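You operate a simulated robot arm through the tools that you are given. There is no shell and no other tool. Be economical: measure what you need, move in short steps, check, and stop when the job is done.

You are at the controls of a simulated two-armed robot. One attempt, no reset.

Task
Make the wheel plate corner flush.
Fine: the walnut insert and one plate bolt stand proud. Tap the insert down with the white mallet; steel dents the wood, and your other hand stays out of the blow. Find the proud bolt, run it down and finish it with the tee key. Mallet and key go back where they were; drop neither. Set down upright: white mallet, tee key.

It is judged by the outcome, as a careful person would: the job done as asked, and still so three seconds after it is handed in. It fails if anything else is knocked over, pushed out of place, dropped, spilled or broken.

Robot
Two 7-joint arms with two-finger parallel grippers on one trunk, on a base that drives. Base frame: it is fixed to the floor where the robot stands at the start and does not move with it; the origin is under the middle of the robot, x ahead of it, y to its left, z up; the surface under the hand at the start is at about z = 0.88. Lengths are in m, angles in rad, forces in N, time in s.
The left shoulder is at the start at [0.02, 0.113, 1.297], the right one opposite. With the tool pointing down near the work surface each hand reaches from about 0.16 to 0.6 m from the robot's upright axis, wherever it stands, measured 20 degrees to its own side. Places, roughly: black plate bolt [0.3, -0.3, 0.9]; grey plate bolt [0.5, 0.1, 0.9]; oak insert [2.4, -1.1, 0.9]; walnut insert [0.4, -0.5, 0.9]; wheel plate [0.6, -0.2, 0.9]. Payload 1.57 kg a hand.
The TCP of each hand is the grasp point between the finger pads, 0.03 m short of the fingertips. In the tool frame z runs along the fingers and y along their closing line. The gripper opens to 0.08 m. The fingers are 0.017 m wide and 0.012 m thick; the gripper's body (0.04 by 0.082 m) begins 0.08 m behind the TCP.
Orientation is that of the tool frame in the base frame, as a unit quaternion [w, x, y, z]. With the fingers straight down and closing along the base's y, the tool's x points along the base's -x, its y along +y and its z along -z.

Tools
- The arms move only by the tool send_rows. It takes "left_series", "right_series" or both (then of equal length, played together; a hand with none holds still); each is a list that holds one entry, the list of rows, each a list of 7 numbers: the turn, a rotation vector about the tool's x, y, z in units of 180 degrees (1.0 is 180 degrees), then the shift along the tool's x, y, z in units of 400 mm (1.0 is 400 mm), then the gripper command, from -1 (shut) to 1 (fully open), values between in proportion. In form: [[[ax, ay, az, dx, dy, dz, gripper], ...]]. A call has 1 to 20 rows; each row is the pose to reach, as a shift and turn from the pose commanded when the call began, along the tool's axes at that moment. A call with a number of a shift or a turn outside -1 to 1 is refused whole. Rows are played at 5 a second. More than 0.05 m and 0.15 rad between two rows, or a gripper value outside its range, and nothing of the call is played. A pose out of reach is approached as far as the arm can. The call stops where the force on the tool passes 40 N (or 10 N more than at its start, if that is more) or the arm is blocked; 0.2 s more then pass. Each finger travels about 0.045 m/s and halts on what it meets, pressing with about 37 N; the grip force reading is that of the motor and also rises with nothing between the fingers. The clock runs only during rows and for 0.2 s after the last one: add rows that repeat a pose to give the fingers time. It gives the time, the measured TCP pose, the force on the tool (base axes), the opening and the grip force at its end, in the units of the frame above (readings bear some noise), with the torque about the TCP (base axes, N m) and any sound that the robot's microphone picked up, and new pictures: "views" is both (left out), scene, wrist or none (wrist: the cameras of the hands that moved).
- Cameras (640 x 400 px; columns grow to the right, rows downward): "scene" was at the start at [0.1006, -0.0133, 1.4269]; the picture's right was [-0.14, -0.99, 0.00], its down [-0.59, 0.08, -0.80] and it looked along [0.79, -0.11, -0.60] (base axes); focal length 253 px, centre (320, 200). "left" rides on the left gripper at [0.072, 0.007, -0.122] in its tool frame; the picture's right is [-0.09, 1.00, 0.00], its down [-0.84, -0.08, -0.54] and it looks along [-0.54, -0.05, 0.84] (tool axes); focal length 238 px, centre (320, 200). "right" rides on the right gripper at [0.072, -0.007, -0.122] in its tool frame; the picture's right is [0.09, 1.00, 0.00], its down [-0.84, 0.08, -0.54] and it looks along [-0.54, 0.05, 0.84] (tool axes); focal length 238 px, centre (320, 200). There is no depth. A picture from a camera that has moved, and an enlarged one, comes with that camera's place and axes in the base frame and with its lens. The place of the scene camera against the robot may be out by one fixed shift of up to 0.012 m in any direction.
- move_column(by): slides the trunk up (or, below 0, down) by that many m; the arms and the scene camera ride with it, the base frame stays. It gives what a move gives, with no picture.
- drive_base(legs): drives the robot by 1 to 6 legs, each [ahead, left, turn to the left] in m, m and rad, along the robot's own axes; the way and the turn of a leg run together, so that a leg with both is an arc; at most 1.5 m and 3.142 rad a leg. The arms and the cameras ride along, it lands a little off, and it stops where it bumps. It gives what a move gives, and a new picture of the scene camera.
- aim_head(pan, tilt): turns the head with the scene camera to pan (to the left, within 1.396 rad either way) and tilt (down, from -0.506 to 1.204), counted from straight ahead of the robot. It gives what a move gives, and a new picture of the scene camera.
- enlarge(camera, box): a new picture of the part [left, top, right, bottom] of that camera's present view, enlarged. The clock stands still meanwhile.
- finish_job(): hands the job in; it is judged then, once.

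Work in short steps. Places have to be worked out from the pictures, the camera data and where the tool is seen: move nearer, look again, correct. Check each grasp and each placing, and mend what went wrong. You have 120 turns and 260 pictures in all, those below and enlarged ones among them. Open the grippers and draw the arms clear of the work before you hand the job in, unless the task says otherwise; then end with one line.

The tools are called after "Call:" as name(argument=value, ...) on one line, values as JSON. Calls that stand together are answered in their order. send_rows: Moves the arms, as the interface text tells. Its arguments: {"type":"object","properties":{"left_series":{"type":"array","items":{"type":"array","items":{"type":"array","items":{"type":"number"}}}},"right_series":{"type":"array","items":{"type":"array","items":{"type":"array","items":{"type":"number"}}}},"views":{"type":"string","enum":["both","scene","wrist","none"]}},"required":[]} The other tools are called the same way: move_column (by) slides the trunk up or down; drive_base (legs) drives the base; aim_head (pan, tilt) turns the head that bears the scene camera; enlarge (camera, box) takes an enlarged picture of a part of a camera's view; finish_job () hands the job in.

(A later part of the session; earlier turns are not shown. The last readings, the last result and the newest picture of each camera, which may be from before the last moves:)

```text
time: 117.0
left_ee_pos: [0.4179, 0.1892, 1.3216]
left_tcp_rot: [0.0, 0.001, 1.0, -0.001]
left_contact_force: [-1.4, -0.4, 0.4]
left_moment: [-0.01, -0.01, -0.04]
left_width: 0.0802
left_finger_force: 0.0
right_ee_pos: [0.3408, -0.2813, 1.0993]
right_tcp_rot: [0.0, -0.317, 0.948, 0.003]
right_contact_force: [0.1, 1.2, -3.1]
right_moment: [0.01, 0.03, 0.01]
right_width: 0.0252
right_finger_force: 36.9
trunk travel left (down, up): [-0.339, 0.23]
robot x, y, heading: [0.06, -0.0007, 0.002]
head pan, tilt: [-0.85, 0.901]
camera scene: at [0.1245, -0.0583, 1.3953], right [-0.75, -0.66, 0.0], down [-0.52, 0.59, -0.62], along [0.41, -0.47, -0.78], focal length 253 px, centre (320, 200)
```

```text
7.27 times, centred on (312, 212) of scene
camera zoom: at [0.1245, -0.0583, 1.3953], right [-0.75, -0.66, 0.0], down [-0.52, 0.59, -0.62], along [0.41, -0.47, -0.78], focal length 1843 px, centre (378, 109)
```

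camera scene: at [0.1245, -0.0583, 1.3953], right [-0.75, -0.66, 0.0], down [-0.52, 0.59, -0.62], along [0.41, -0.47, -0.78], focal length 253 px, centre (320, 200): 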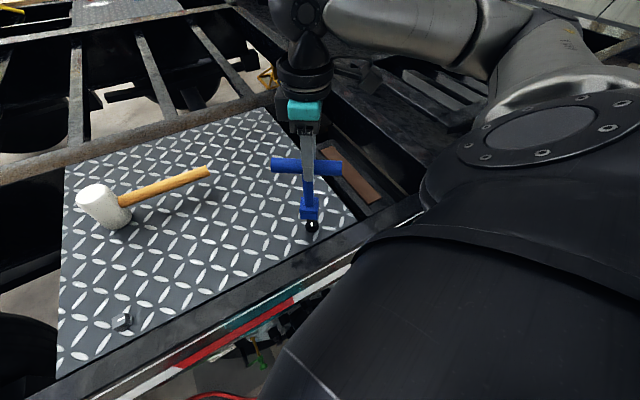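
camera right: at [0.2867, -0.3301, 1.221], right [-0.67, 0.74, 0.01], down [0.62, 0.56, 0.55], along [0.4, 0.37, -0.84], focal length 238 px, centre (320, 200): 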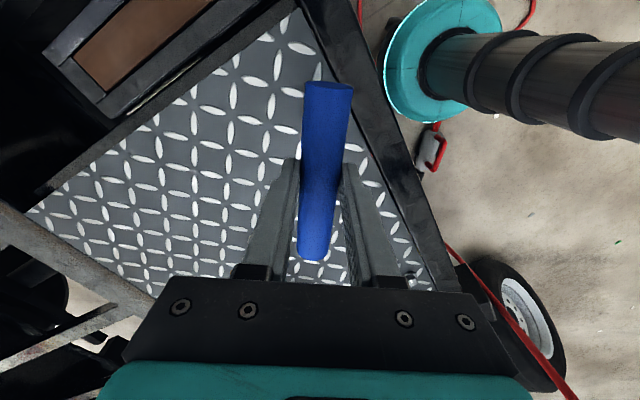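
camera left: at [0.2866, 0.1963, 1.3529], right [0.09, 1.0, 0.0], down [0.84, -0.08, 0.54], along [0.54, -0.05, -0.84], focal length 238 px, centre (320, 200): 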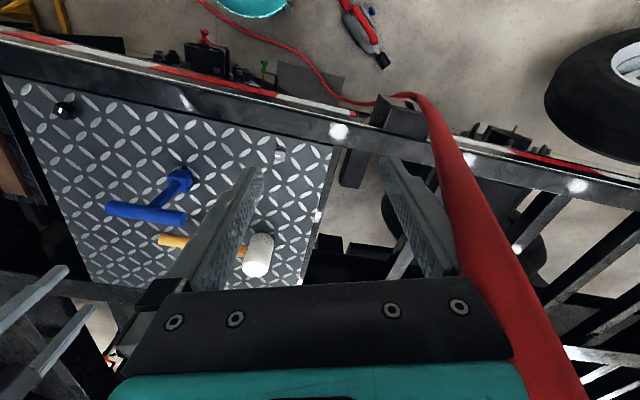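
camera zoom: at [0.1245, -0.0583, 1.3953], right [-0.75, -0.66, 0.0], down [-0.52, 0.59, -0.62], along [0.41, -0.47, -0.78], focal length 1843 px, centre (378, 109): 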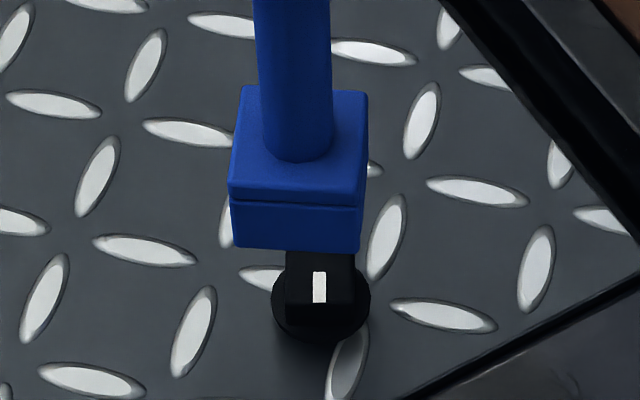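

The socket and bolt square look aligned in yaw. The bolt sits about 7 mm off towards −x, so I'll correct and lower to just above it.

Call:
send_rows(right_series=[[[0, 0, 0, 0.017, 0.0085, 0.03, -1], [0, 0, 0, 0.017, 0.0085, 0.07, -1]]], views="none")

Call:
enlarge(camera="scene", box=[290, 185, 334, 240])

```text
time: 117.6
left_ee_pos: [0.418, 0.1897, 1.3218]
left_tcp_rot: [0.0, 0.0, 1.0, 0.0]
left_contact_force: [0.0, 0.1, -1.0]
left_moment: [0.0, 0.0, -0.02]
left_width: 0.0801
left_finger_force: 0.0
right_ee_pos: [0.3334, -0.2821, 1.0717]
right_tcp_rot: [-0.001, -0.317, 0.948, 0.003]
right_contact_force: [0.1, 0.7, -3.0]
right_moment: [0.01, -0.04, 0.02]
right_width: 0.0254
right_finger_force: 36.3
trunk travel left (down, up): [-0.339, 0.23]
robot x, y, heading: [0.0568, -0.0004, 0.0]
head pan, tilt: [-0.85, 0.901]
```

```text
7.27 times, centred on (312, 212) of scene
camera zoom: at [0.1246, -0.0584, 1.3953], right [-0.75, -0.66, 0.0], down [-0.52, 0.59, -0.62], along [0.41, -0.47, -0.78], focal length 1843 px, centre (378, 109)
```

zoom: 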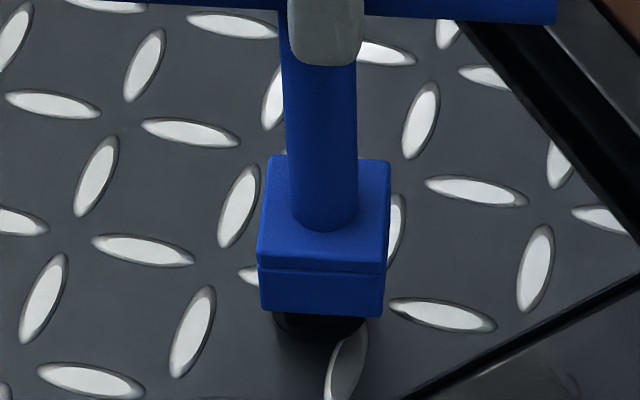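

Now the socket is centred over the bolt within about 2 mm. I'll lower 2 cm slowly and feel for engagement.

Call:
send_rows(right_series=[[[0, 0, 0, 0, 0, 0.0125, -1], [0, 0, 0, 0, 0, 0.025, -1], [0, 0, 0, 0, 0, 0.0375, -1], [0, 0, 0, 0, 0, 0.05, -1]]], views="none")

Call:
enlarge(camera="scene", box=[290, 185, 334, 240])

```text
time: 118.6
left_ee_pos: [0.4166, 0.1897, 1.3218]
left_tcp_rot: [0.001, 0.0, 1.0, 0.001]
left_contact_force: [0.7, 0.2, 0.4]
left_moment: [0.02, -0.01, -0.01]
left_width: 0.08
left_finger_force: 0.1
right_ee_pos: [0.333, -0.2827, 1.0543]
right_tcp_rot: [0.002, -0.317, 0.948, 0.003]
right_contact_force: [-3.2, -0.2, 15.9]
right_moment: [-0.14, 0.25, 0.01]
right_width: 0.0252
right_finger_force: 36.2
trunk travel left (down, up): [-0.339, 0.23]
robot x, y, heading: [0.0575, 0.0006, 0.0]
head pan, tilt: [-0.85, 0.901]
```

```text
7.27 times, centred on (312, 212) of scene
camera zoom: at [0.1226, -0.0576, 1.3957], right [-0.75, -0.66, 0.0], down [-0.52, 0.59, -0.62], along [0.41, -0.47, -0.78], focal length 1843 px, centre (378, 109)
```

zoom: 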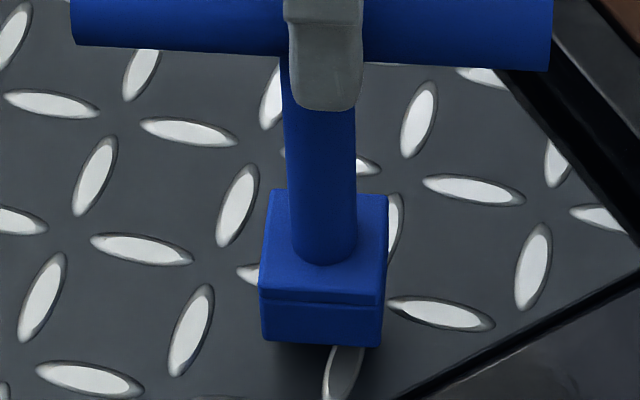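

Contact came at bottom z≈0.902, about where the bolt head's top should be. With light downward pressure I'll sweep the yaw a little to let the square drop in.

Call:
send_rows(right_series=[[[0, 0, -0.02, 0, 0, 0.004, -1], [0, 0, -0.04, 0, 0, 0.006, -1], [0, 0, -0.02, 0, 0, 0.008, -1], [0, 0, 0, 0, 0, 0.008, -1], [0, 0, 0.02, 0, 0, 0.008, -1], [0, 0, 0.04, 0, 0, 0.01, -1], [0, 0, 0.06, 0, 0, 0.01, -1], [0, 0, 0.08, 0, 0, 0.01, -1]]], views="none")

Call:
enlarge(camera="scene", box=[290, 185, 334, 240])

```text
time: 120.4
left_ee_pos: [0.4167, 0.191, 1.3214]
left_tcp_rot: [0.0, 0.0, 1.0, -0.001]
left_contact_force: [-0.5, -0.2, 0.2]
left_moment: [0.01, 0.02, -0.03]
left_width: 0.0801
left_finger_force: 0.0
right_ee_pos: [0.3329, -0.2798, 1.0494]
right_tcp_rot: [0.002, -0.195, 0.981, 0.003]
right_contact_force: [2.2, 5.2, 27.5]
right_moment: [0.31, -0.44, 0.05]
right_width: 0.0253
right_finger_force: 36.7
trunk travel left (down, up): [-0.339, 0.23]
robot x, y, heading: [0.0582, 0.0004, 0.006]
head pan, tilt: [-0.85, 0.901]
```

```text
7.27 times, centred on (312, 212) of scene
camera zoom: at [0.1232, -0.0562, 1.3955], right [-0.75, -0.66, 0.0], down [-0.52, 0.59, -0.62], along [0.41, -0.47, -0.78], focal length 1843 px, centre (378, 109)
```

zoom: 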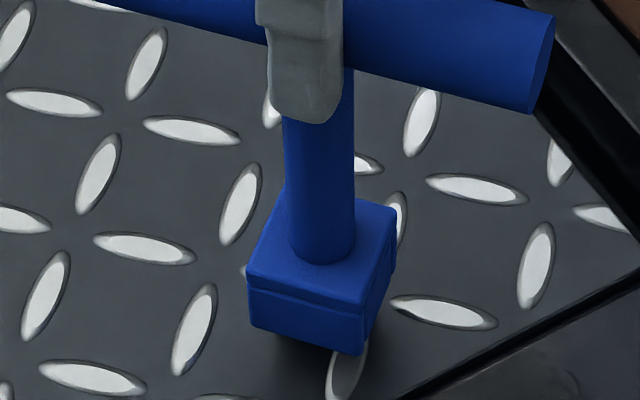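

It hasn't clearly dropped in, and the moments suggest it's off-centre. I'll lift the key clear, restore its yaw, and bring the left wrist camera over for a second viewing direction.

Call:
send_rows(right_series=[[[0, 0, 0, 0, 0, -0.04, -1], [0, 0, 0, 0, 0, -0.08, -1], [0, 0, -0.02, 0, 0, -0.09, -1], [0, 0, -0.04, 0, 0, -0.09, -1], [0, 0, -0.06, 0, 0, -0.09, -1], [0, 0, -0.08, 0, 0, -0.09, -1], [0, 0, -0.08, 0, 0, -0.09, -1], [0, 0, -0.08, 0, 0, -0.09, -1], [0, 0, -0.08, 0, 0, -0.09, -1], [0, 0, -0.08, 0, 0, -0.09, -1], [0, 0, -0.08, 0, 0, -0.09, -1], [0, 0, -0.08, 0, 0, -0.09, -1]]], left_series=[[[0, 0, 0.042, 0.014, -0.04, 0.042, 0], [0, 0, 0.083, 0.028, -0.079, 0.083, 0], [0, 0, 0.125, 0.042, -0.119, 0.125, 0], [0, 0, 0.167, 0.056, -0.158, 0.167, 0], [0, 0, 0.208, 0.07, -0.198, 0.208, 0], [0, 0, 0.25, 0.084, -0.238, 0.25, 0], [0, 0, 0.292, 0.098, -0.277, 0.292, 0], [0, 0, 0.333, 0.112, -0.317, 0.333, 0], [0, 0, 0.375, 0.126, -0.356, 0.375, 0], [0, 0, 0.417, 0.14, -0.396, 0.417, 0], [0, 0, 0.458, 0.154, -0.435, 0.458, 0], [0, 0, 0.5, 0.1675, -0.475, 0.5, 0]]], views="both")

```text
time: 123.0
left_ee_pos: [0.3519, -0.0006, 1.1206]
left_tcp_rot: [-0.001, 0.708, 0.706, 0.0]
left_contact_force: [-0.6, 0.1, 0.5]
left_moment: [0.0, 0.0, -0.02]
left_width: 0.0401
left_finger_force: 0.1
right_ee_pos: [0.3328, -0.2826, 1.0848]
right_tcp_rot: [-0.001, -0.317, 0.948, 0.004]
right_contact_force: [-0.4, -0.7, -3.5]
right_moment: [0.02, 0.02, 0.0]
right_width: 0.0251
right_finger_force: 36.2
trunk travel left (down, up): [-0.339, 0.23]
robot x, y, heading: [0.0581, -0.0011, -0.002]
head pan, tilt: [-0.85, 0.901]
camera scene: at [0.1244, -0.0587, 1.3953], right [-0.75, -0.66, 0.0], down [-0.52, 0.59, -0.62], along [0.41, -0.47, -0.78], focal length 253 px, centre (320, 200)
camera right: at [0.2799, -0.3315, 1.2052], right [-0.67, 0.74, 0.01], down [0.62, 0.56, 0.54], along [0.4, 0.37, -0.84], focal length 238 px, centre (320, 200)
camera left: at [0.3589, 0.0699, 1.2419], right [1.0, -0.09, 0.0], down [-0.08, -0.84, 0.54], along [-0.05, -0.54, -0.84], focal length 238 px, centre (320, 200)
```

scene: 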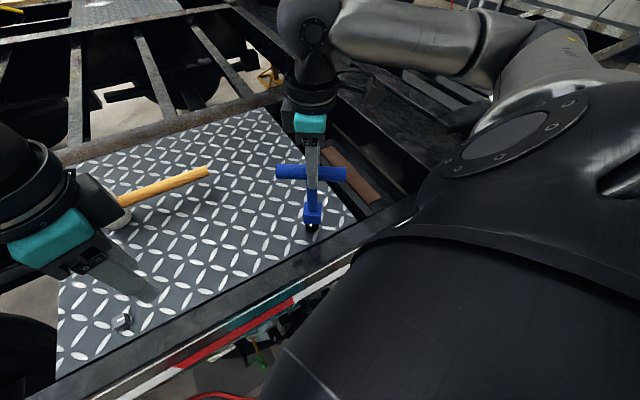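
right: 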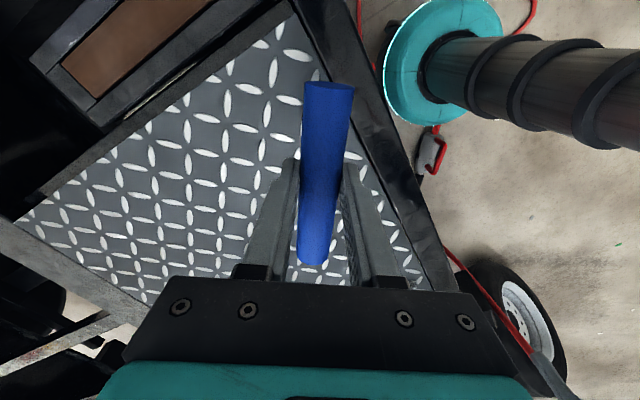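
left: 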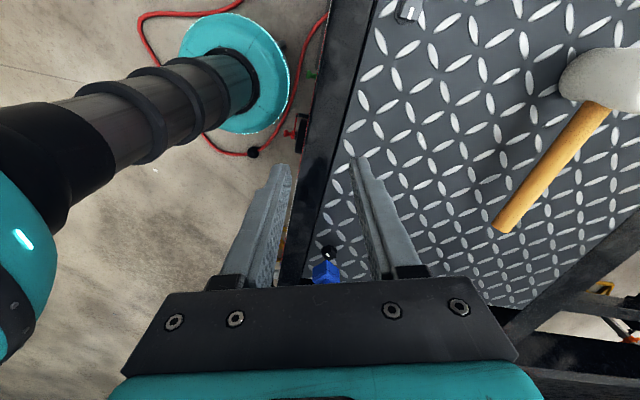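

The left camera sees the bolt and socket between its fingers; I'll enlarge both views.

Call:
enlarge(camera="left", box=[296, 236, 360, 288])

Call:
enlarge(camera="scene", box=[290, 185, 334, 240])

```text
7.69 times, centred on (328, 262) of left
camera zoom: at [0.3589, 0.0699, 1.2419], right [1.0, -0.09, 0.0], down [-0.08, -0.84, 0.54], along [-0.05, -0.54, -0.84], focal length 1834 px, centre (258, -277)
```

zoom: 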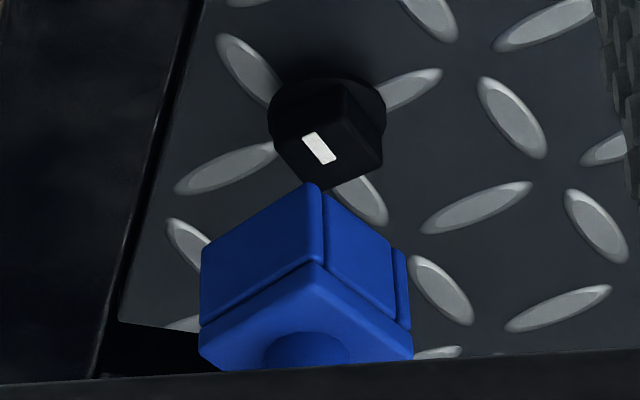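

```text
7.27 times, centred on (312, 212) of scene
camera zoom: at [0.1244, -0.0587, 1.3953], right [-0.75, -0.66, 0.0], down [-0.52, 0.59, -0.62], along [0.41, -0.47, -0.78], focal length 1843 px, centre (378, 109)
```

zoom: 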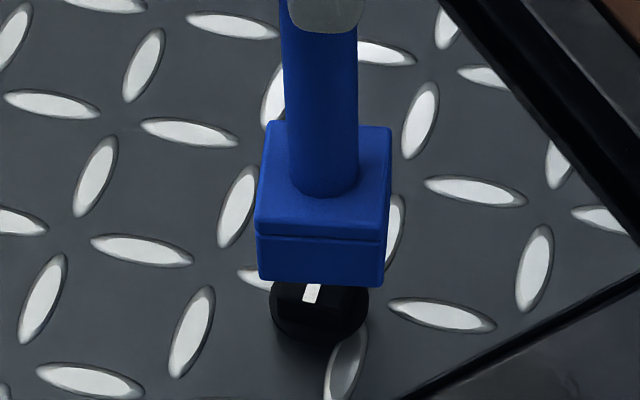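

Combining the two views: the bolt is at (+7, −4) mm relative to the socket, and its square is now at about 30° (it turned a few degrees). I'll correct position and yaw, then lower gently.

Call:
send_rows(right_series=[[[0, 0, 0.022, -0.008, -0.0185, 0, -1], [0, 0, 0.044, -0.008, -0.0185, 0.04, -1], [0, 0, 0.044, -0.008, -0.0185, 0.075, -1], [0, 0, 0.044, -0.008, -0.0185, 0.085, -1], [0, 0, 0.044, -0.008, -0.0185, 0.095, -1], [0, 0, 0.044, -0.008, -0.0185, 0.105, -1]]], views="none")

Call:
enlarge(camera="left", box=[296, 236, 360, 288])

Call:
enlarge(camera="scene", box=[290, 185, 334, 240])

```text
time: 124.4
left_ee_pos: [0.3503, 0.0006, 1.1224]
left_tcp_rot: [0.0, 0.707, 0.707, -0.001]
left_contact_force: [-0.3, 0.0, -0.1]
left_moment: [0.01, -0.03, -0.02]
left_width: 0.0402
left_finger_force: 0.1
right_ee_pos: [0.3417, -0.2862, 1.0446]
right_tcp_rot: [0.005, -0.251, 0.968, 0.002]
right_contact_force: [3.9, -2.3, 31.2]
right_moment: [-0.03, -0.1, 0.0]
right_width: 0.0257
right_finger_force: 36.9
trunk travel left (down, up): [-0.339, 0.23]
robot x, y, heading: [0.0632, 0.0007, -0.004]
head pan, tilt: [-0.85, 0.901]
```

```text
7.69 times, centred on (328, 262) of left
camera zoom: at [0.3582, 0.0716, 1.2425], right [1.0, -0.09, 0.0], down [-0.08, -0.84, 0.54], along [-0.05, -0.54, -0.84], focal length 1834 px, centre (258, -277)
```

zoom: 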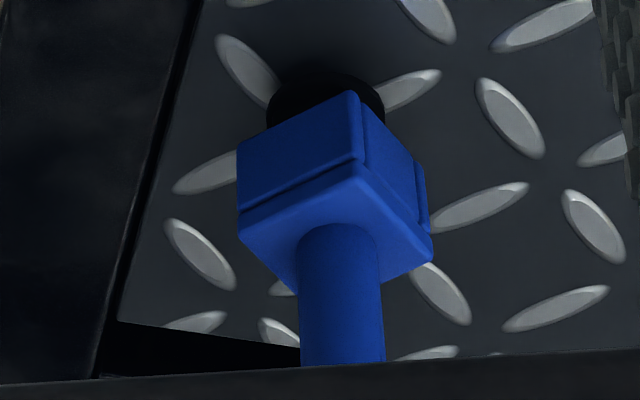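

```text
7.27 times, centred on (312, 212) of scene
camera zoom: at [0.1236, -0.0571, 1.3957], right [-0.75, -0.66, 0.0], down [-0.52, 0.59, -0.62], along [0.41, -0.47, -0.78], focal length 1843 px, centre (378, 109)
```

zoom: 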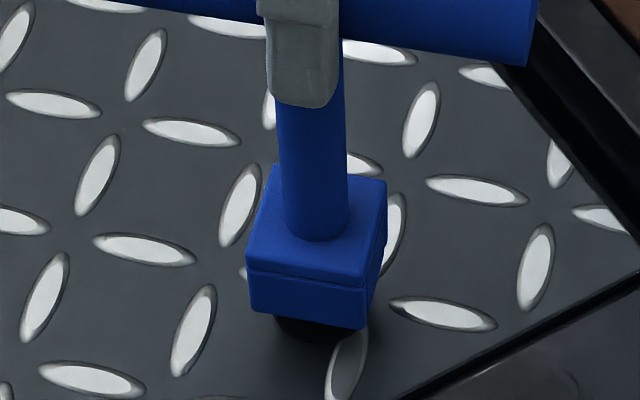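

Contact again before dropping in. Both views and the contact moments say the bolt is about 3–4 mm towards (−x, +y). I'll lift slightly, shift, and press with a small yaw wiggle.

Call:
send_rows(right_series=[[[0, 0, 0, 0, 0, -0.02, -1], [0, 0, 0, 0.0035, 0.009, -0.02, -1], [0, 0, 0, 0.0035, 0.009, -0.005, -1], [0, 0, 0, 0.0035, 0.009, 0.002, -1], [0, 0, -0.015, 0.0035, 0.009, 0.002, -1], [0, 0, 0.0, 0.0035, 0.009, 0.002, -1], [0, 0, 0.015, 0.0035, 0.009, 0.002, -1], [0, 0, 0.03, 0.0035, 0.009, 0.004, -1]]], views="none")

Call:
enlarge(camera="left", box=[296, 236, 360, 288])

Call:
enlarge(camera="scene", box=[290, 185, 334, 240])

```text
time: 126.2
left_ee_pos: [0.3501, 0.0008, 1.1217]
left_tcp_rot: [0.002, 0.707, 0.707, 0.0]
left_contact_force: [0.8, 0.6, 0.7]
left_moment: [-0.02, -0.01, 0.0]
left_width: 0.04
left_finger_force: 0.0
right_ee_pos: [0.3358, -0.2841, 1.0411]
right_tcp_rot: [0.001, -0.204, 0.979, 0.003]
right_contact_force: [-2.9, -0.9, 31.0]
right_moment: [0.07, -0.14, 0.05]
right_width: 0.0251
right_finger_force: 37.0
trunk travel left (down, up): [-0.339, 0.23]
robot x, y, heading: [0.0579, 0.0012, -0.006]
head pan, tilt: [-0.85, 0.901]
```

```text
7.69 times, centred on (328, 262) of left
camera zoom: at [0.3571, 0.0717, 1.2425], right [1.0, -0.09, 0.0], down [-0.08, -0.84, 0.54], along [-0.05, -0.54, -0.84], focal length 1834 px, centre (258, -277)
```

zoom: 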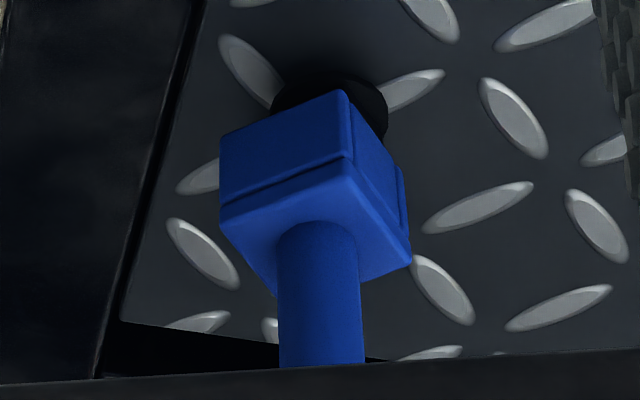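

```text
7.27 times, centred on (312, 212) of scene
camera zoom: at [0.1224, -0.0569, 1.3955], right [-0.75, -0.66, 0.0], down [-0.52, 0.59, -0.62], along [0.41, -0.47, -0.78], focal length 1843 px, centre (378, 109)
```

zoom: 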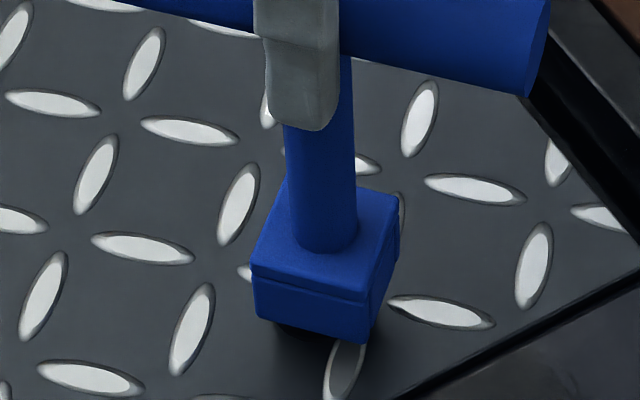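

The key slid up a few mm in the grip from pressing, and contact reversed side, so the true centre lies between. I'll lift 2.5 cm to TCP ≈(0.339, -0.283) and re-read the bolt's angle.

Call:
send_rows(right_series=[[[0, 0, 0, 0, 0, -0.03, -1], [0, 0, 0, -0.004, 0.001, -0.07, -1], [0, 0, 0, -0.008, 0.001, -0.09, -1]]], views="none")

Call:
enlarge(camera="left", box=[296, 236, 360, 288])

Call:
enlarge(camera="scene", box=[290, 185, 334, 240])

```text
time: 127.0
left_ee_pos: [0.351, -0.0011, 1.12]
left_tcp_rot: [0.0, 0.707, 0.707, 0.0]
left_contact_force: [0.0, 0.0, -0.6]
left_moment: [-0.03, 0.0, -0.04]
left_width: 0.04
left_finger_force: 0.1
right_ee_pos: [0.3384, -0.2833, 1.0766]
right_tcp_rot: [-0.001, -0.206, 0.979, 0.003]
right_contact_force: [0.0, -0.1, -3.6]
right_moment: [-0.01, -0.01, 0.01]
right_width: 0.0253
right_finger_force: 36.6
trunk travel left (down, up): [-0.339, 0.23]
robot x, y, heading: [0.0585, -0.0011, -0.002]
head pan, tilt: [-0.85, 0.901]
```

```text
7.69 times, centred on (328, 262) of left
camera zoom: at [0.3587, 0.0705, 1.242], right [1.0, -0.09, 0.0], down [-0.08, -0.84, 0.54], along [-0.05, -0.54, -0.84], focal length 1834 px, centre (258, -277)
```

zoom: 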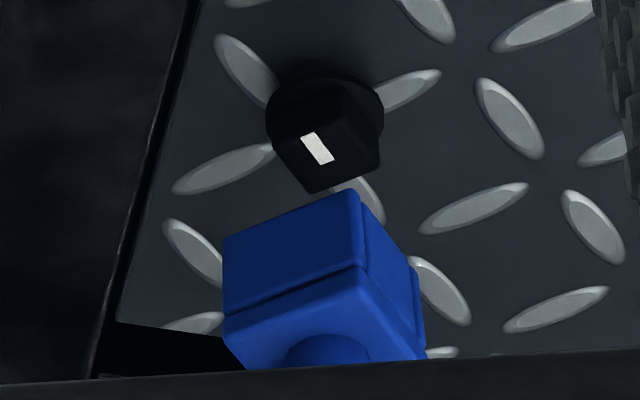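

```text
7.27 times, centred on (312, 212) of scene
camera zoom: at [0.1242, -0.0583, 1.3953], right [-0.75, -0.66, 0.0], down [-0.52, 0.59, -0.62], along [0.41, -0.47, -0.78], focal length 1843 px, centre (378, 109)
```

zoom: 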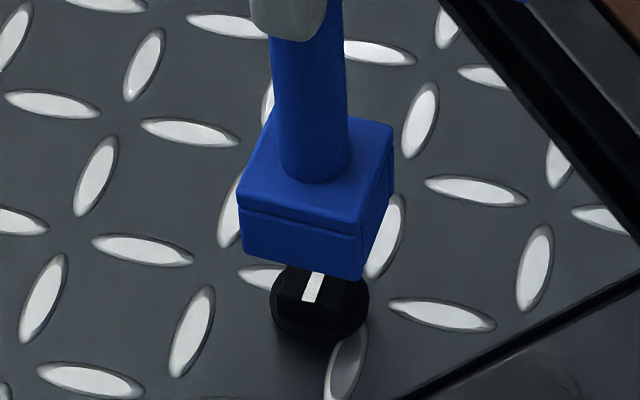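

Now position looks centred in both views; the key is about 5° too far clockwise versus the bolt's ≈30°. I'll correct the yaw and lower gently.

Call:
send_rows(right_series=[[[0, 0, -0.028, 0.001, 0, 0.03, -1], [0, 0, -0.028, 0.001, 0, 0.065, -1], [0, 0, -0.028, 0.001, 0, 0.08, -1], [0, 0, -0.028, 0.001, 0, 0.086, -1]]], views="none")

Call:
enlarge(camera="left", box=[296, 236, 360, 288])

```text
time: 128.0
left_ee_pos: [0.3514, -0.0009, 1.1214]
left_tcp_rot: [0.0, 0.707, 0.707, 0.0]
left_contact_force: [0.1, -0.6, -0.5]
left_moment: [0.02, 0.02, 0.02]
left_width: 0.04
left_finger_force: 0.0
right_ee_pos: [0.3403, -0.2841, 1.0413]
right_tcp_rot: [0.0, -0.248, 0.969, 0.004]
right_contact_force: [-0.3, 0.3, -2.3]
right_moment: [0.04, 0.01, 0.0]
right_width: 0.0252
right_finger_force: 36.7
trunk travel left (down, up): [-0.339, 0.23]
robot x, y, heading: [0.0576, 0.0036, 0.003]
head pan, tilt: [-0.85, 0.901]
```

```text
7.69 times, centred on (328, 262) of left
camera zoom: at [0.3588, 0.0704, 1.2421], right [1.0, -0.09, 0.0], down [-0.08, -0.84, 0.54], along [-0.05, -0.54, -0.84], focal length 1834 px, centre (258, -277)
```

zoom: 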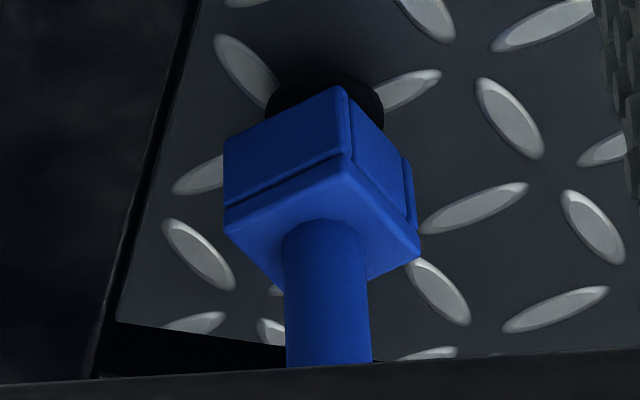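

Just touching or starting in. I'll lower another 8 mm in small steps.

Call:
send_rows(right_series=[[[0, 0, 0, 0, 0, 0.005, -1], [0, 0, 0, 0, 0, 0.01, -1], [0, 0, 0, 0, 0, 0.015, -1], [0, 0, 0, 0, 0, 0.02, -1]]], views="none")

Call:
enlarge(camera="left", box=[296, 236, 360, 288])

Call:
enlarge(camera="scene", box=[290, 175, 334, 240])

```text
time: 129.0
left_ee_pos: [0.3498, 0.0007, 1.1216]
left_tcp_rot: [0.002, 0.707, 0.707, 0.0]
left_contact_force: [-0.3, 0.4, 0.5]
left_moment: [-0.02, 0.02, -0.02]
left_width: 0.0398
left_finger_force: 0.1
right_ee_pos: [0.3396, -0.2829, 1.0363]
right_tcp_rot: [0.004, -0.248, 0.969, 0.001]
right_contact_force: [-2.0, -3.0, 34.3]
right_moment: [0.07, -0.11, 0.0]
right_width: 0.0255
right_finger_force: 36.7
trunk travel left (down, up): [-0.339, 0.23]
robot x, y, heading: [0.0607, 0.0024, 0.0]
head pan, tilt: [-0.85, 0.901]
```

```text
7.69 times, centred on (328, 262) of left
camera zoom: at [0.3572, 0.0714, 1.2426], right [1.0, -0.09, 0.0], down [-0.08, -0.84, 0.54], along [-0.05, -0.54, -0.84], focal length 1834 px, centre (258, -277)
```

zoom: 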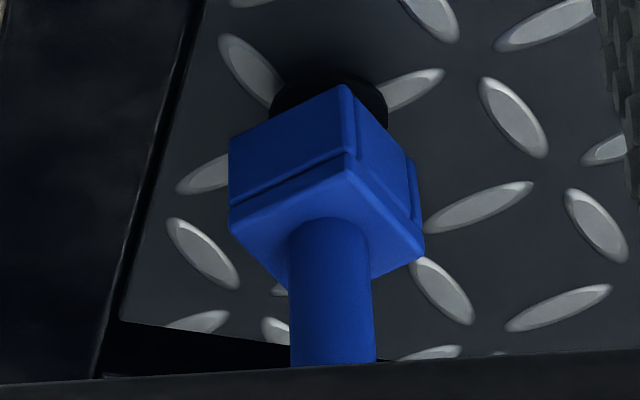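

```text
6.15 times, centred on (312, 208) of scene
camera zoom: at [0.1225, -0.0572, 1.3956], right [-0.75, -0.66, 0.0], down [-0.52, 0.59, -0.62], along [0.41, -0.47, -0.78], focal length 1559 px, centre (369, 154)
```

zoom: 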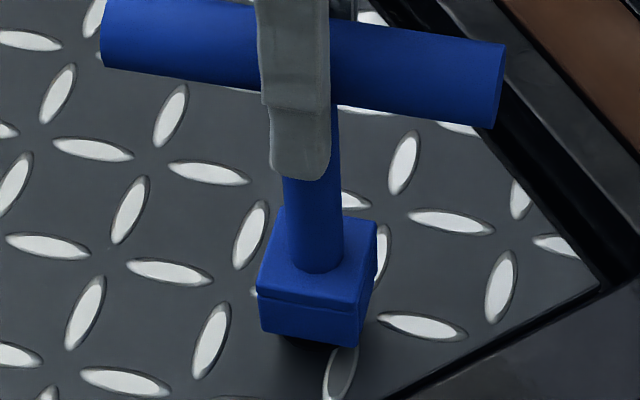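

It's still resting on the head's top. The two views average to a further shift of about +2.5 mm in x. I'll unload, shift, press lightly (about 15 N) and wiggle the yaw.

Call:
send_rows(right_series=[[[0, 0, 0, 0, 0, -0.03, -1], [0, 0, 0.015, -0.0055, -0.003, -0.025, -1], [0, 0, 0.015, -0.0055, -0.003, -0.012, -1], [0, 0, 0.015, -0.0055, -0.003, -0.005, -1], [0, 0, 0.025, -0.0055, -0.003, -0.005, -1], [0, 0, 0.035, -0.0055, -0.003, -0.005, -1], [0, 0, 0.02, -0.0055, -0.003, -0.005, -1], [0, 0, 0.005, -0.0055, -0.003, -0.005, -1], [0, 0, -0.01, -0.0055, -0.003, -0.005, -1], [0, 0, -0.02, -0.0055, -0.003, -0.005, -1], [0, 0, 0.0, -0.0055, -0.003, -0.005, -1]]], views="none")

Call:
enlarge(camera="left", box=[296, 236, 360, 288])

```text
time: 131.4
left_ee_pos: [0.3514, -0.0011, 1.1219]
left_tcp_rot: [0.001, 0.707, 0.707, 0.0]
left_contact_force: [-0.4, -0.3, -0.3]
left_moment: [-0.04, -0.01, -0.01]
left_width: 0.0399
left_finger_force: 0.0
right_ee_pos: [0.342, -0.2822, 1.0361]
right_tcp_rot: [0.0, -0.247, 0.969, 0.003]
right_contact_force: [-0.6, 0.5, -3.1]
right_moment: [0.02, 0.04, -0.03]
right_width: 0.0255
right_finger_force: 37.2
trunk travel left (down, up): [-0.339, 0.23]
robot x, y, heading: [0.0638, 0.0033, 0.0]
head pan, tilt: [-0.85, 0.901]
```

```text
7.69 times, centred on (328, 262) of left
camera zoom: at [0.3588, 0.0704, 1.2421], right [1.0, -0.09, 0.0], down [-0.08, -0.84, 0.54], along [-0.05, -0.54, -0.84], focal length 1834 px, centre (258, -277)
```

zoom: 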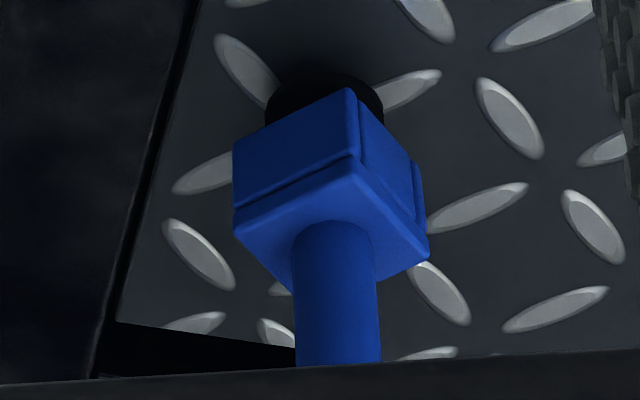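

No contact yet at this height. I'll lower in 1.5 mm increments with a slight wiggle.

Call:
send_rows(right_series=[[[0, 0, 0.01, 0, 0, 0.004, -1], [0, 0, -0.01, 0, 0, 0.006, -1], [0, 0, 0.01, 0, 0, 0.008, -1], [0, 0, 0.025, 0, 0, 0.009, -1], [0, 0, 0.01, 0, 0, 0.01, -1], [0, 0, -0.01, 0, 0, 0.011, -1], [0, 0, 0.005, 0, 0, 0.012, -1]]], views="none")

Call:
enlarge(camera="scene", box=[290, 175, 334, 240])

```text
time: 133.0
left_ee_pos: [0.352, 0.0008, 1.1212]
left_tcp_rot: [0.0, 0.707, 0.707, 0.0]
left_contact_force: [0.0, 0.3, 0.0]
left_moment: [0.04, -0.01, 0.0]
left_width: 0.04
left_finger_force: 0.1
right_ee_pos: [0.3416, -0.2824, 1.0309]
right_tcp_rot: [0.0, -0.241, 0.971, 0.004]
right_contact_force: [0.1, -0.3, -3.2]
right_moment: [0.02, -0.02, -0.02]
right_width: 0.0252
right_finger_force: 37.1
trunk travel left (down, up): [-0.339, 0.23]
robot x, y, heading: [0.0614, -0.0009, -0.004]
head pan, tilt: [-0.85, 0.901]
```

```text
6.15 times, centred on (312, 208) of scene
camera zoom: at [0.1243, -0.0584, 1.3953], right [-0.75, -0.66, 0.0], down [-0.52, 0.59, -0.62], along [0.41, -0.47, -0.78], focal length 1559 px, centre (369, 154)
```

zoom: 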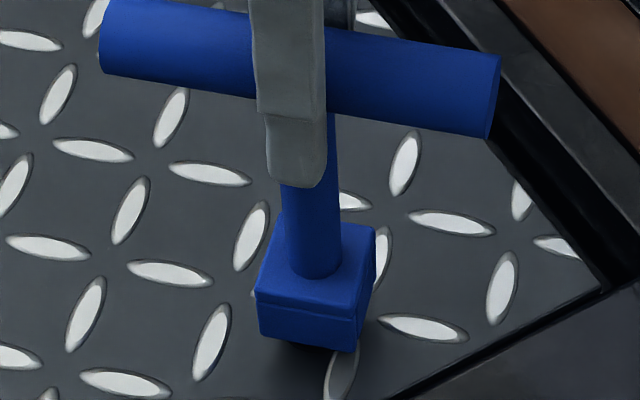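

No resistance, and the block is about 5 mm lower than before, so the square is entering the socket. Continuing down until it seats.

Call:
send_rows(right_series=[[[0, 0, 0, 0, 0, 0.005, -1], [0, 0, 0, 0, 0, 0.01, -1], [0, 0, 0, 0, 0, 0.015, -1], [0, 0, 0, 0, 0, 0.02, -1], [0, 0, 0, 0, 0, 0.024, -1]]], views="none")

Call:
enlarge(camera="scene", box=[290, 175, 334, 240])

```text
time: 134.2
left_ee_pos: [0.3515, -0.0004, 1.1205]
left_tcp_rot: [0.0, 0.707, 0.707, 0.0]
left_contact_force: [0.3, -0.1, 0.4]
left_moment: [-0.02, -0.03, 0.03]
left_width: 0.04
left_finger_force: 0.0
right_ee_pos: [0.341, -0.2826, 1.0209]
right_tcp_rot: [-0.001, -0.24, 0.971, 0.003]
right_contact_force: [0.6, 0.5, -3.4]
right_moment: [0.0, 0.0, -0.01]
right_width: 0.0255
right_finger_force: 37.1
trunk travel left (down, up): [-0.339, 0.23]
robot x, y, heading: [0.0592, -0.0017, -0.002]
head pan, tilt: [-0.85, 0.901]
```

```text
6.15 times, centred on (312, 208) of scene
camera zoom: at [0.1243, -0.0584, 1.3953], right [-0.75, -0.66, 0.0], down [-0.52, 0.59, -0.62], along [0.41, -0.47, -0.78], focal length 1559 px, centre (369, 154)
```

zoom: 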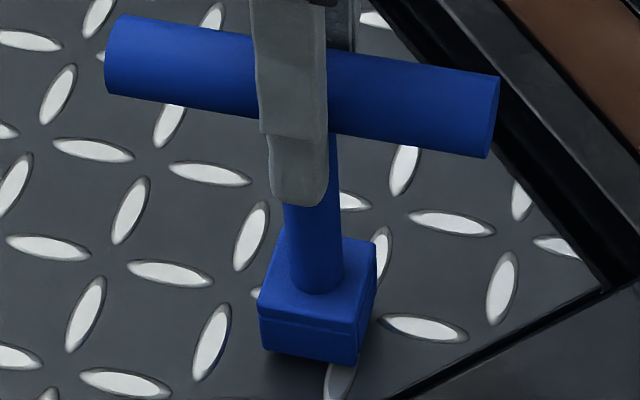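

Engaged about 15 mm deep. Now I turn clockwise 60° and watch torque.

Call:
send_rows(right_series=[[[0, 0, 0.04, 0, 0, 0.002, -1], [0, 0, 0.08, 0, 0, 0.004, -1], [0, 0, 0.12, 0, 0, 0.006, -1], [0, 0, 0.16, 0, 0, 0.006, -1], [0, 0, 0.2, 0, 0, 0.006, -1], [0, 0, 0.24, 0, 0, 0.006, -1], [0, 0, 0.28, 0, 0, 0.006, -1], [0, 0, 0.32, 0, 0, 0.006, -1]]], views="none")

Call:
enlarge(camera="scene", box=[280, 165, 344, 245])

```text
time: 136.0
left_ee_pos: [0.3528, -0.0006, 1.1218]
left_tcp_rot: [0.0, 0.707, 0.707, 0.0]
left_contact_force: [0.6, -0.4, -0.3]
left_moment: [0.01, 0.01, 0.03]
left_width: 0.04
left_finger_force: 0.1
right_ee_pos: [0.3422, -0.2838, 1.0187]
right_tcp_rot: [-0.003, 0.259, 0.966, 0.003]
right_contact_force: [1.4, 0.7, -2.9]
right_moment: [0.12, -0.15, 0.0]
right_width: 0.0255
right_finger_force: 36.4
trunk travel left (down, up): [-0.339, 0.23]
robot x, y, heading: [0.0645, -0.003, -0.001]
head pan, tilt: [-0.85, 0.901]
```

```text
5.00 times, centred on (312, 205) of scene
camera zoom: at [0.1245, -0.0582, 1.3953], right [-0.75, -0.66, 0.0], down [-0.52, 0.59, -0.62], along [0.41, -0.47, -0.78], focal length 1267 px, centre (360, 175)
```

zoom: 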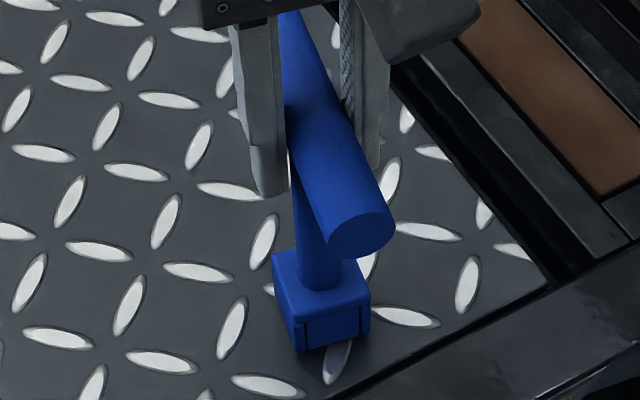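

It turns freely. I'll continue clockwise another 80°.

Call:
send_rows(right_series=[[[0, 0, 0.04, 0, 0, 0.002, -1], [0, 0, 0.08, 0, 0, 0.003, -1], [0, 0, 0.12, 0, 0, 0.004, -1], [0, 0, 0.16, 0, 0, 0.005, -1], [0, 0, 0.2, 0, 0, 0.005, -1], [0, 0, 0.24, 0, 0, 0.005, -1], [0, 0, 0.28, 0, 0, 0.005, -1], [0, 0, 0.32, 0, 0, 0.005, -1], [0, 0, 0.36, 0, 0, 0.005, -1], [0, 0, 0.4, 0, 0, 0.005, -1], [0, 0, 0.44, 0, 0, 0.005, -1]]], views="none")

Call:
enlarge(camera="left", box=[280, 226, 376, 288])

```text
time: 138.4
left_ee_pos: [0.3519, -0.0003, 1.1209]
left_tcp_rot: [0.0, 0.707, 0.707, 0.0]
left_contact_force: [0.1, -0.1, -0.1]
left_moment: [-0.02, 0.03, -0.01]
left_width: 0.0399
left_finger_force: 0.0
right_ee_pos: [0.3424, -0.2822, 1.0163]
right_tcp_rot: [-0.004, 0.814, 0.58, 0.0]
right_contact_force: [1.5, 0.8, -3.6]
right_moment: [0.03, -0.18, 0.03]
right_width: 0.0253
right_finger_force: 36.4
trunk travel left (down, up): [-0.339, 0.23]
robot x, y, heading: [0.0606, -0.0019, -0.001]
head pan, tilt: [-0.85, 0.901]
```

```text
6.45 times, centred on (328, 257) of left
camera zoom: at [0.359, 0.0704, 1.242], right [1.0, -0.09, 0.0], down [-0.08, -0.84, 0.54], along [-0.05, -0.54, -0.84], focal length 1538 px, centre (268, -168)
```

zoom: 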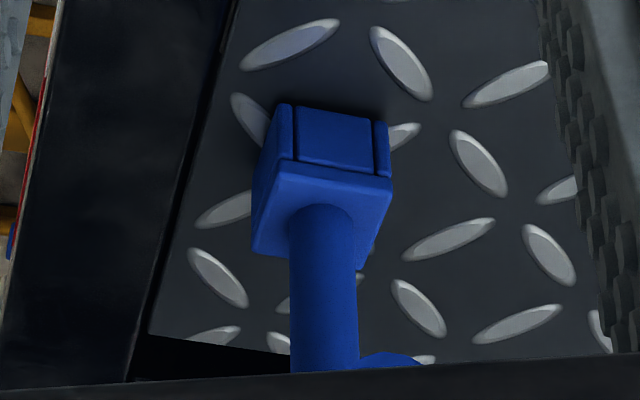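

At -109° and still free. Another 45° in this pass.

Call:
send_rows(right_series=[[[0, 0, 0.04, 0, 0, 0.001, -1], [0, 0, 0.08, 0, 0, 0.002, -1], [0, 0, 0.12, 0, 0, 0.003, -1], [0, 0, 0.16, 0, 0, 0.003, -1], [0, 0, 0.2, 0, 0, 0.003, -1], [0, 0, 0.24, 0, 0, 0.003, -1]]], views="none")

```text
time: 139.5
left_ee_pos: [0.3506, 0.0009, 1.1209]
left_tcp_rot: [0.0, 0.708, 0.706, 0.001]
left_contact_force: [1.1, 0.0, 0.4]
left_moment: [0.03, 0.01, -0.02]
left_width: 0.04
left_finger_force: 0.2
right_ee_pos: [0.3472, -0.295, 1.0103]
right_tcp_rot: [-0.003, 0.94, 0.341, 0.01]
right_contact_force: [-6.5, 7.3, 23.6]
right_moment: [0.47, 0.83, 0.17]
right_width: 0.0255
right_finger_force: 36.7
right hand out of reach, approached as far as the arm can: row 4, 5
trunk travel left (down, up): [-0.339, 0.23]
robot x, y, heading: [0.057, -0.0002, 0.002]
head pan, tilt: [-0.85, 0.901]
stopped in row 5 (right hand): the force on the tool passed its limit at 88 N (the readings are from after the stop); the commanded pose is now the measured one
```

The wrist hit its limit and drifted. I'll back off the yaw by 18° and recentre at once.

Call:
send_rows(right_series=[[[0, 0, -0.02, 0.005, -0.016, -0.01, -1], [0, 0, -0.05, 0.0105, -0.032, -0.015, -1], [0, 0, -0.08, 0.0105, -0.032, -0.015, -1], [0, 0, -0.11, 0.0105, -0.032, -0.015, -1]]], views="both")

Call:
enlarge(camera="scene", box=[280, 165, 344, 245])

```text
time: 140.5
left_ee_pos: [0.3519, -0.0008, 1.1206]
left_tcp_rot: [-0.001, 0.707, 0.707, 0.0]
left_contact_force: [0.9, 0.3, -1.0]
left_moment: [0.04, 0.03, 0.02]
left_width: 0.0399
left_finger_force: 0.1
right_ee_pos: [0.3419, -0.2861, 1.0136]
right_tcp_rot: [-0.001, 0.869, 0.496, 0.007]
right_contact_force: [-3.3, -6.2, -5.8]
right_moment: [-0.81, 0.39, -0.01]
right_width: 0.0253
right_finger_force: 36.5
trunk travel left (down, up): [-0.339, 0.23]
robot x, y, heading: [0.059, 0.0014, -0.001]
head pan, tilt: [-0.85, 0.901]
camera scene: at [0.1241, -0.0592, 1.3952], right [-0.75, -0.66, 0.0], down [-0.52, 0.59, -0.62], along [0.41, -0.47, -0.78], focal length 253 px, centre (320, 200)
camera right: at [0.3712, -0.2211, 1.136], right [0.9, -0.43, 0.01], down [-0.37, -0.77, 0.53], along [-0.22, -0.48, -0.85], focal length 238 px, centre (320, 200)
```

scene: 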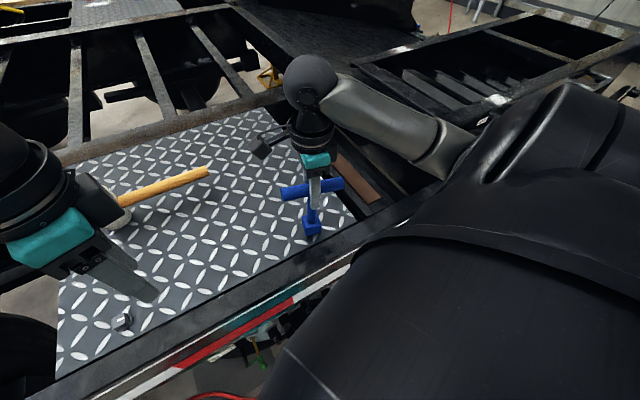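
right: 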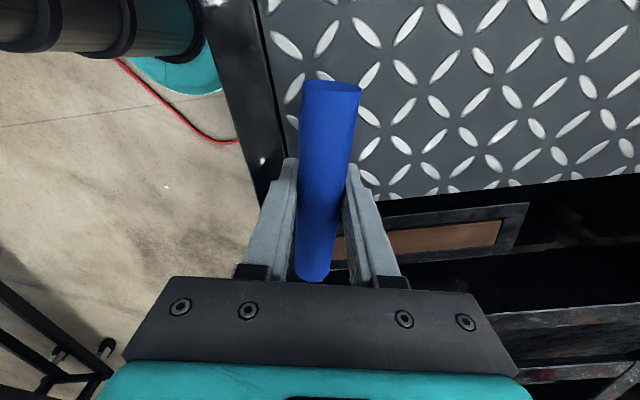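

```text
5.00 times, centred on (312, 205) of scene
camera zoom: at [0.1241, -0.0592, 1.3952], right [-0.75, -0.66, 0.0], down [-0.52, 0.59, -0.62], along [0.41, -0.47, -0.78], focal length 1267 px, centre (360, 175)
```

zoom: 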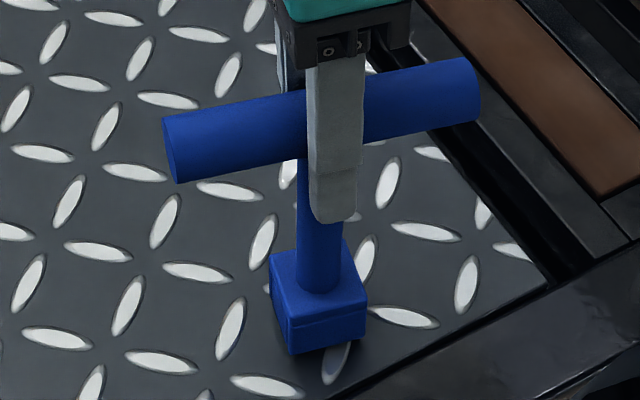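

The key remains seated and its bar is symmetric, so I'll release it standing on the bolt, lift the hand, and start unwinding 180° to regrip.

Call:
send_rows(right_series=[[[0, 0, 0, 0.0075, -0.0045, 0, -1], [0, 0, 0, 0.0075, -0.0045, 0, -0.1], [0, 0, 0, 0.0075, -0.0045, 0, 0.3], [0, 0, 0, 0.0075, -0.0045, 0, 0.5], [0, 0, 0, 0.0075, -0.0045, -0.08, 0.5], [0, 0, 0, 0.0075, -0.0045, -0.17, 0.5], [0, 0, -0.045, 0.0075, -0.0045, -0.18, 0.5], [0, 0, -0.09, 0.0075, -0.0045, -0.18, 0.5], [0, 0, -0.135, 0.0075, -0.0045, -0.18, 0.5], [0, 0, -0.18, 0.0075, -0.0045, -0.18, 0.5], [0, 0, -0.225, 0.0075, -0.0045, -0.18, 0.5], [0, 0, -0.27, 0.0075, -0.0045, -0.18, 0.5], [0, 0, -0.315, 0.0075, -0.0045, -0.18, 0.5], [0, 0, -0.36, 0.0075, -0.0045, -0.18, 0.5], [0, 0, -0.405, 0.0075, -0.0045, -0.18, 0.5], [0, 0, -0.45, 0.0075, -0.0045, -0.18, 0.5], [0, 0, -0.495, 0.0075, -0.0045, -0.18, 0.5], [0, 0, -0.54, 0.0075, -0.0045, -0.18, 0.5], [0, 0, -0.585, 0.0075, -0.0045, -0.18, 0.5]]], views="none")

Call:
enlarge(camera="scene", box=[280, 165, 344, 245])

```text
time: 144.5
left_ee_pos: [0.3522, -0.0007, 1.1216]
left_tcp_rot: [0.0, 0.707, 0.707, -0.001]
left_contact_force: [0.1, -0.5, -0.5]
left_moment: [0.03, 0.0, -0.03]
left_width: 0.04
left_finger_force: 0.1
right_ee_pos: [0.3416, -0.2828, 1.0848]
right_tcp_rot: [0.006, 0.133, 0.991, 0.008]
right_contact_force: [0.4, -0.3, -0.5]
right_moment: [0.02, -0.01, 0.01]
right_width: 0.0597
right_finger_force: 0.0
trunk travel left (down, up): [-0.339, 0.23]
robot x, y, heading: [0.0601, 0.0052, 0.0]
head pan, tilt: [-0.85, 0.901]
```

```text
5.00 times, centred on (312, 205) of scene
camera zoom: at [0.1242, -0.0581, 1.3953], right [-0.75, -0.66, 0.0], down [-0.52, 0.59, -0.62], along [0.41, -0.47, -0.78], focal length 1267 px, centre (360, 175)
```

zoom: 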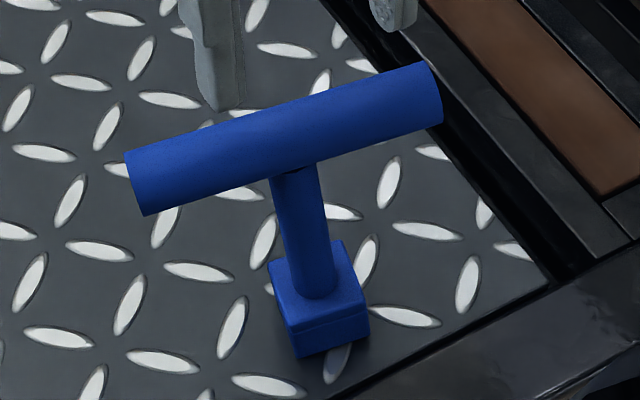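

The key stands engaged but leans slightly, with its bar at about 61°. I'll finish the unwind to +61° over the leaned bar and look from the wrist.

Call:
send_rows(right_series=[[[0, 0, -0.045, -0.003, 0.004, 0, 0.5], [0, 0, -0.09, -0.006, 0.007, 0, 0.5], [0, 0, -0.135, -0.01, 0.011, 0, 0.5], [0, 0, -0.18, -0.013, 0.015, 0, 0.5], [0, 0, -0.225, -0.016, 0.02, 0, 0.5], [0, 0, -0.27, -0.02, 0.024, 0, 0.5], [0, 0, -0.315, -0.023, 0.028, 0, 0.5], [0, 0, -0.36, -0.026, 0.032, 0, 0.5], [0, 0, -0.425, -0.03, 0.036, 0, 0.5]]], views="wrist")

```text
refused: row 9 steps farther than a row can; nothing moved
```

Call:
send_rows(right_series=[[[0, 0, -0.0425, -0.003, 0.004, 0, 0.5], [0, 0, -0.085, -0.006, 0.007, 0, 0.5], [0, 0, -0.1275, -0.01, 0.011, 0, 0.5], [0, 0, -0.17, -0.013, 0.015, 0, 0.5], [0, 0, -0.2125, -0.016, 0.02, 0, 0.5], [0, 0, -0.255, -0.02, 0.024, 0, 0.5], [0, 0, -0.2975, -0.023, 0.028, 0, 0.5], [0, 0, -0.34, -0.026, 0.032, 0, 0.5], [0, 0, -0.3825, -0.028, 0.034, 0, 0.5], [0, 0, -0.425, -0.03, 0.036, 0, 0.5]]], views="wrist")

```text
time: 146.7
left_ee_pos: [0.3507, -0.0002, 1.1211]
left_tcp_rot: [-0.001, 0.707, 0.707, 0.0]
left_contact_force: [-0.1, -0.1, 0.4]
left_moment: [0.01, 0.01, 0.03]
left_width: 0.0398
left_finger_force: 0.0
right_ee_pos: [0.3565, -0.272, 1.0849]
right_tcp_rot: [0.009, -0.51, 0.86, 0.001]
right_contact_force: [-0.8, -0.5, 0.2]
right_moment: [0.04, 0.0, 0.01]
right_width: 0.0599
right_finger_force: 0.0
trunk travel left (down, up): [-0.339, 0.23]
robot x, y, heading: [0.0574, -0.0021, -0.001]
head pan, tilt: [-0.85, 0.901]
camera right: at [0.3262, -0.3382, 1.2066], right [-0.92, 0.4, -0.01], down [0.33, 0.76, 0.56], along [0.23, 0.51, -0.83], focal length 238 px, centre (320, 200)
```

right: 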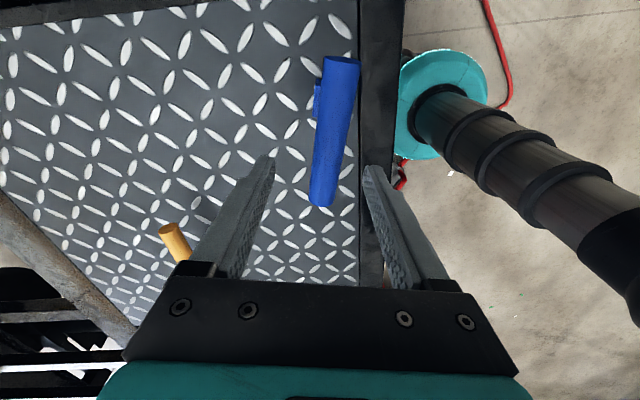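

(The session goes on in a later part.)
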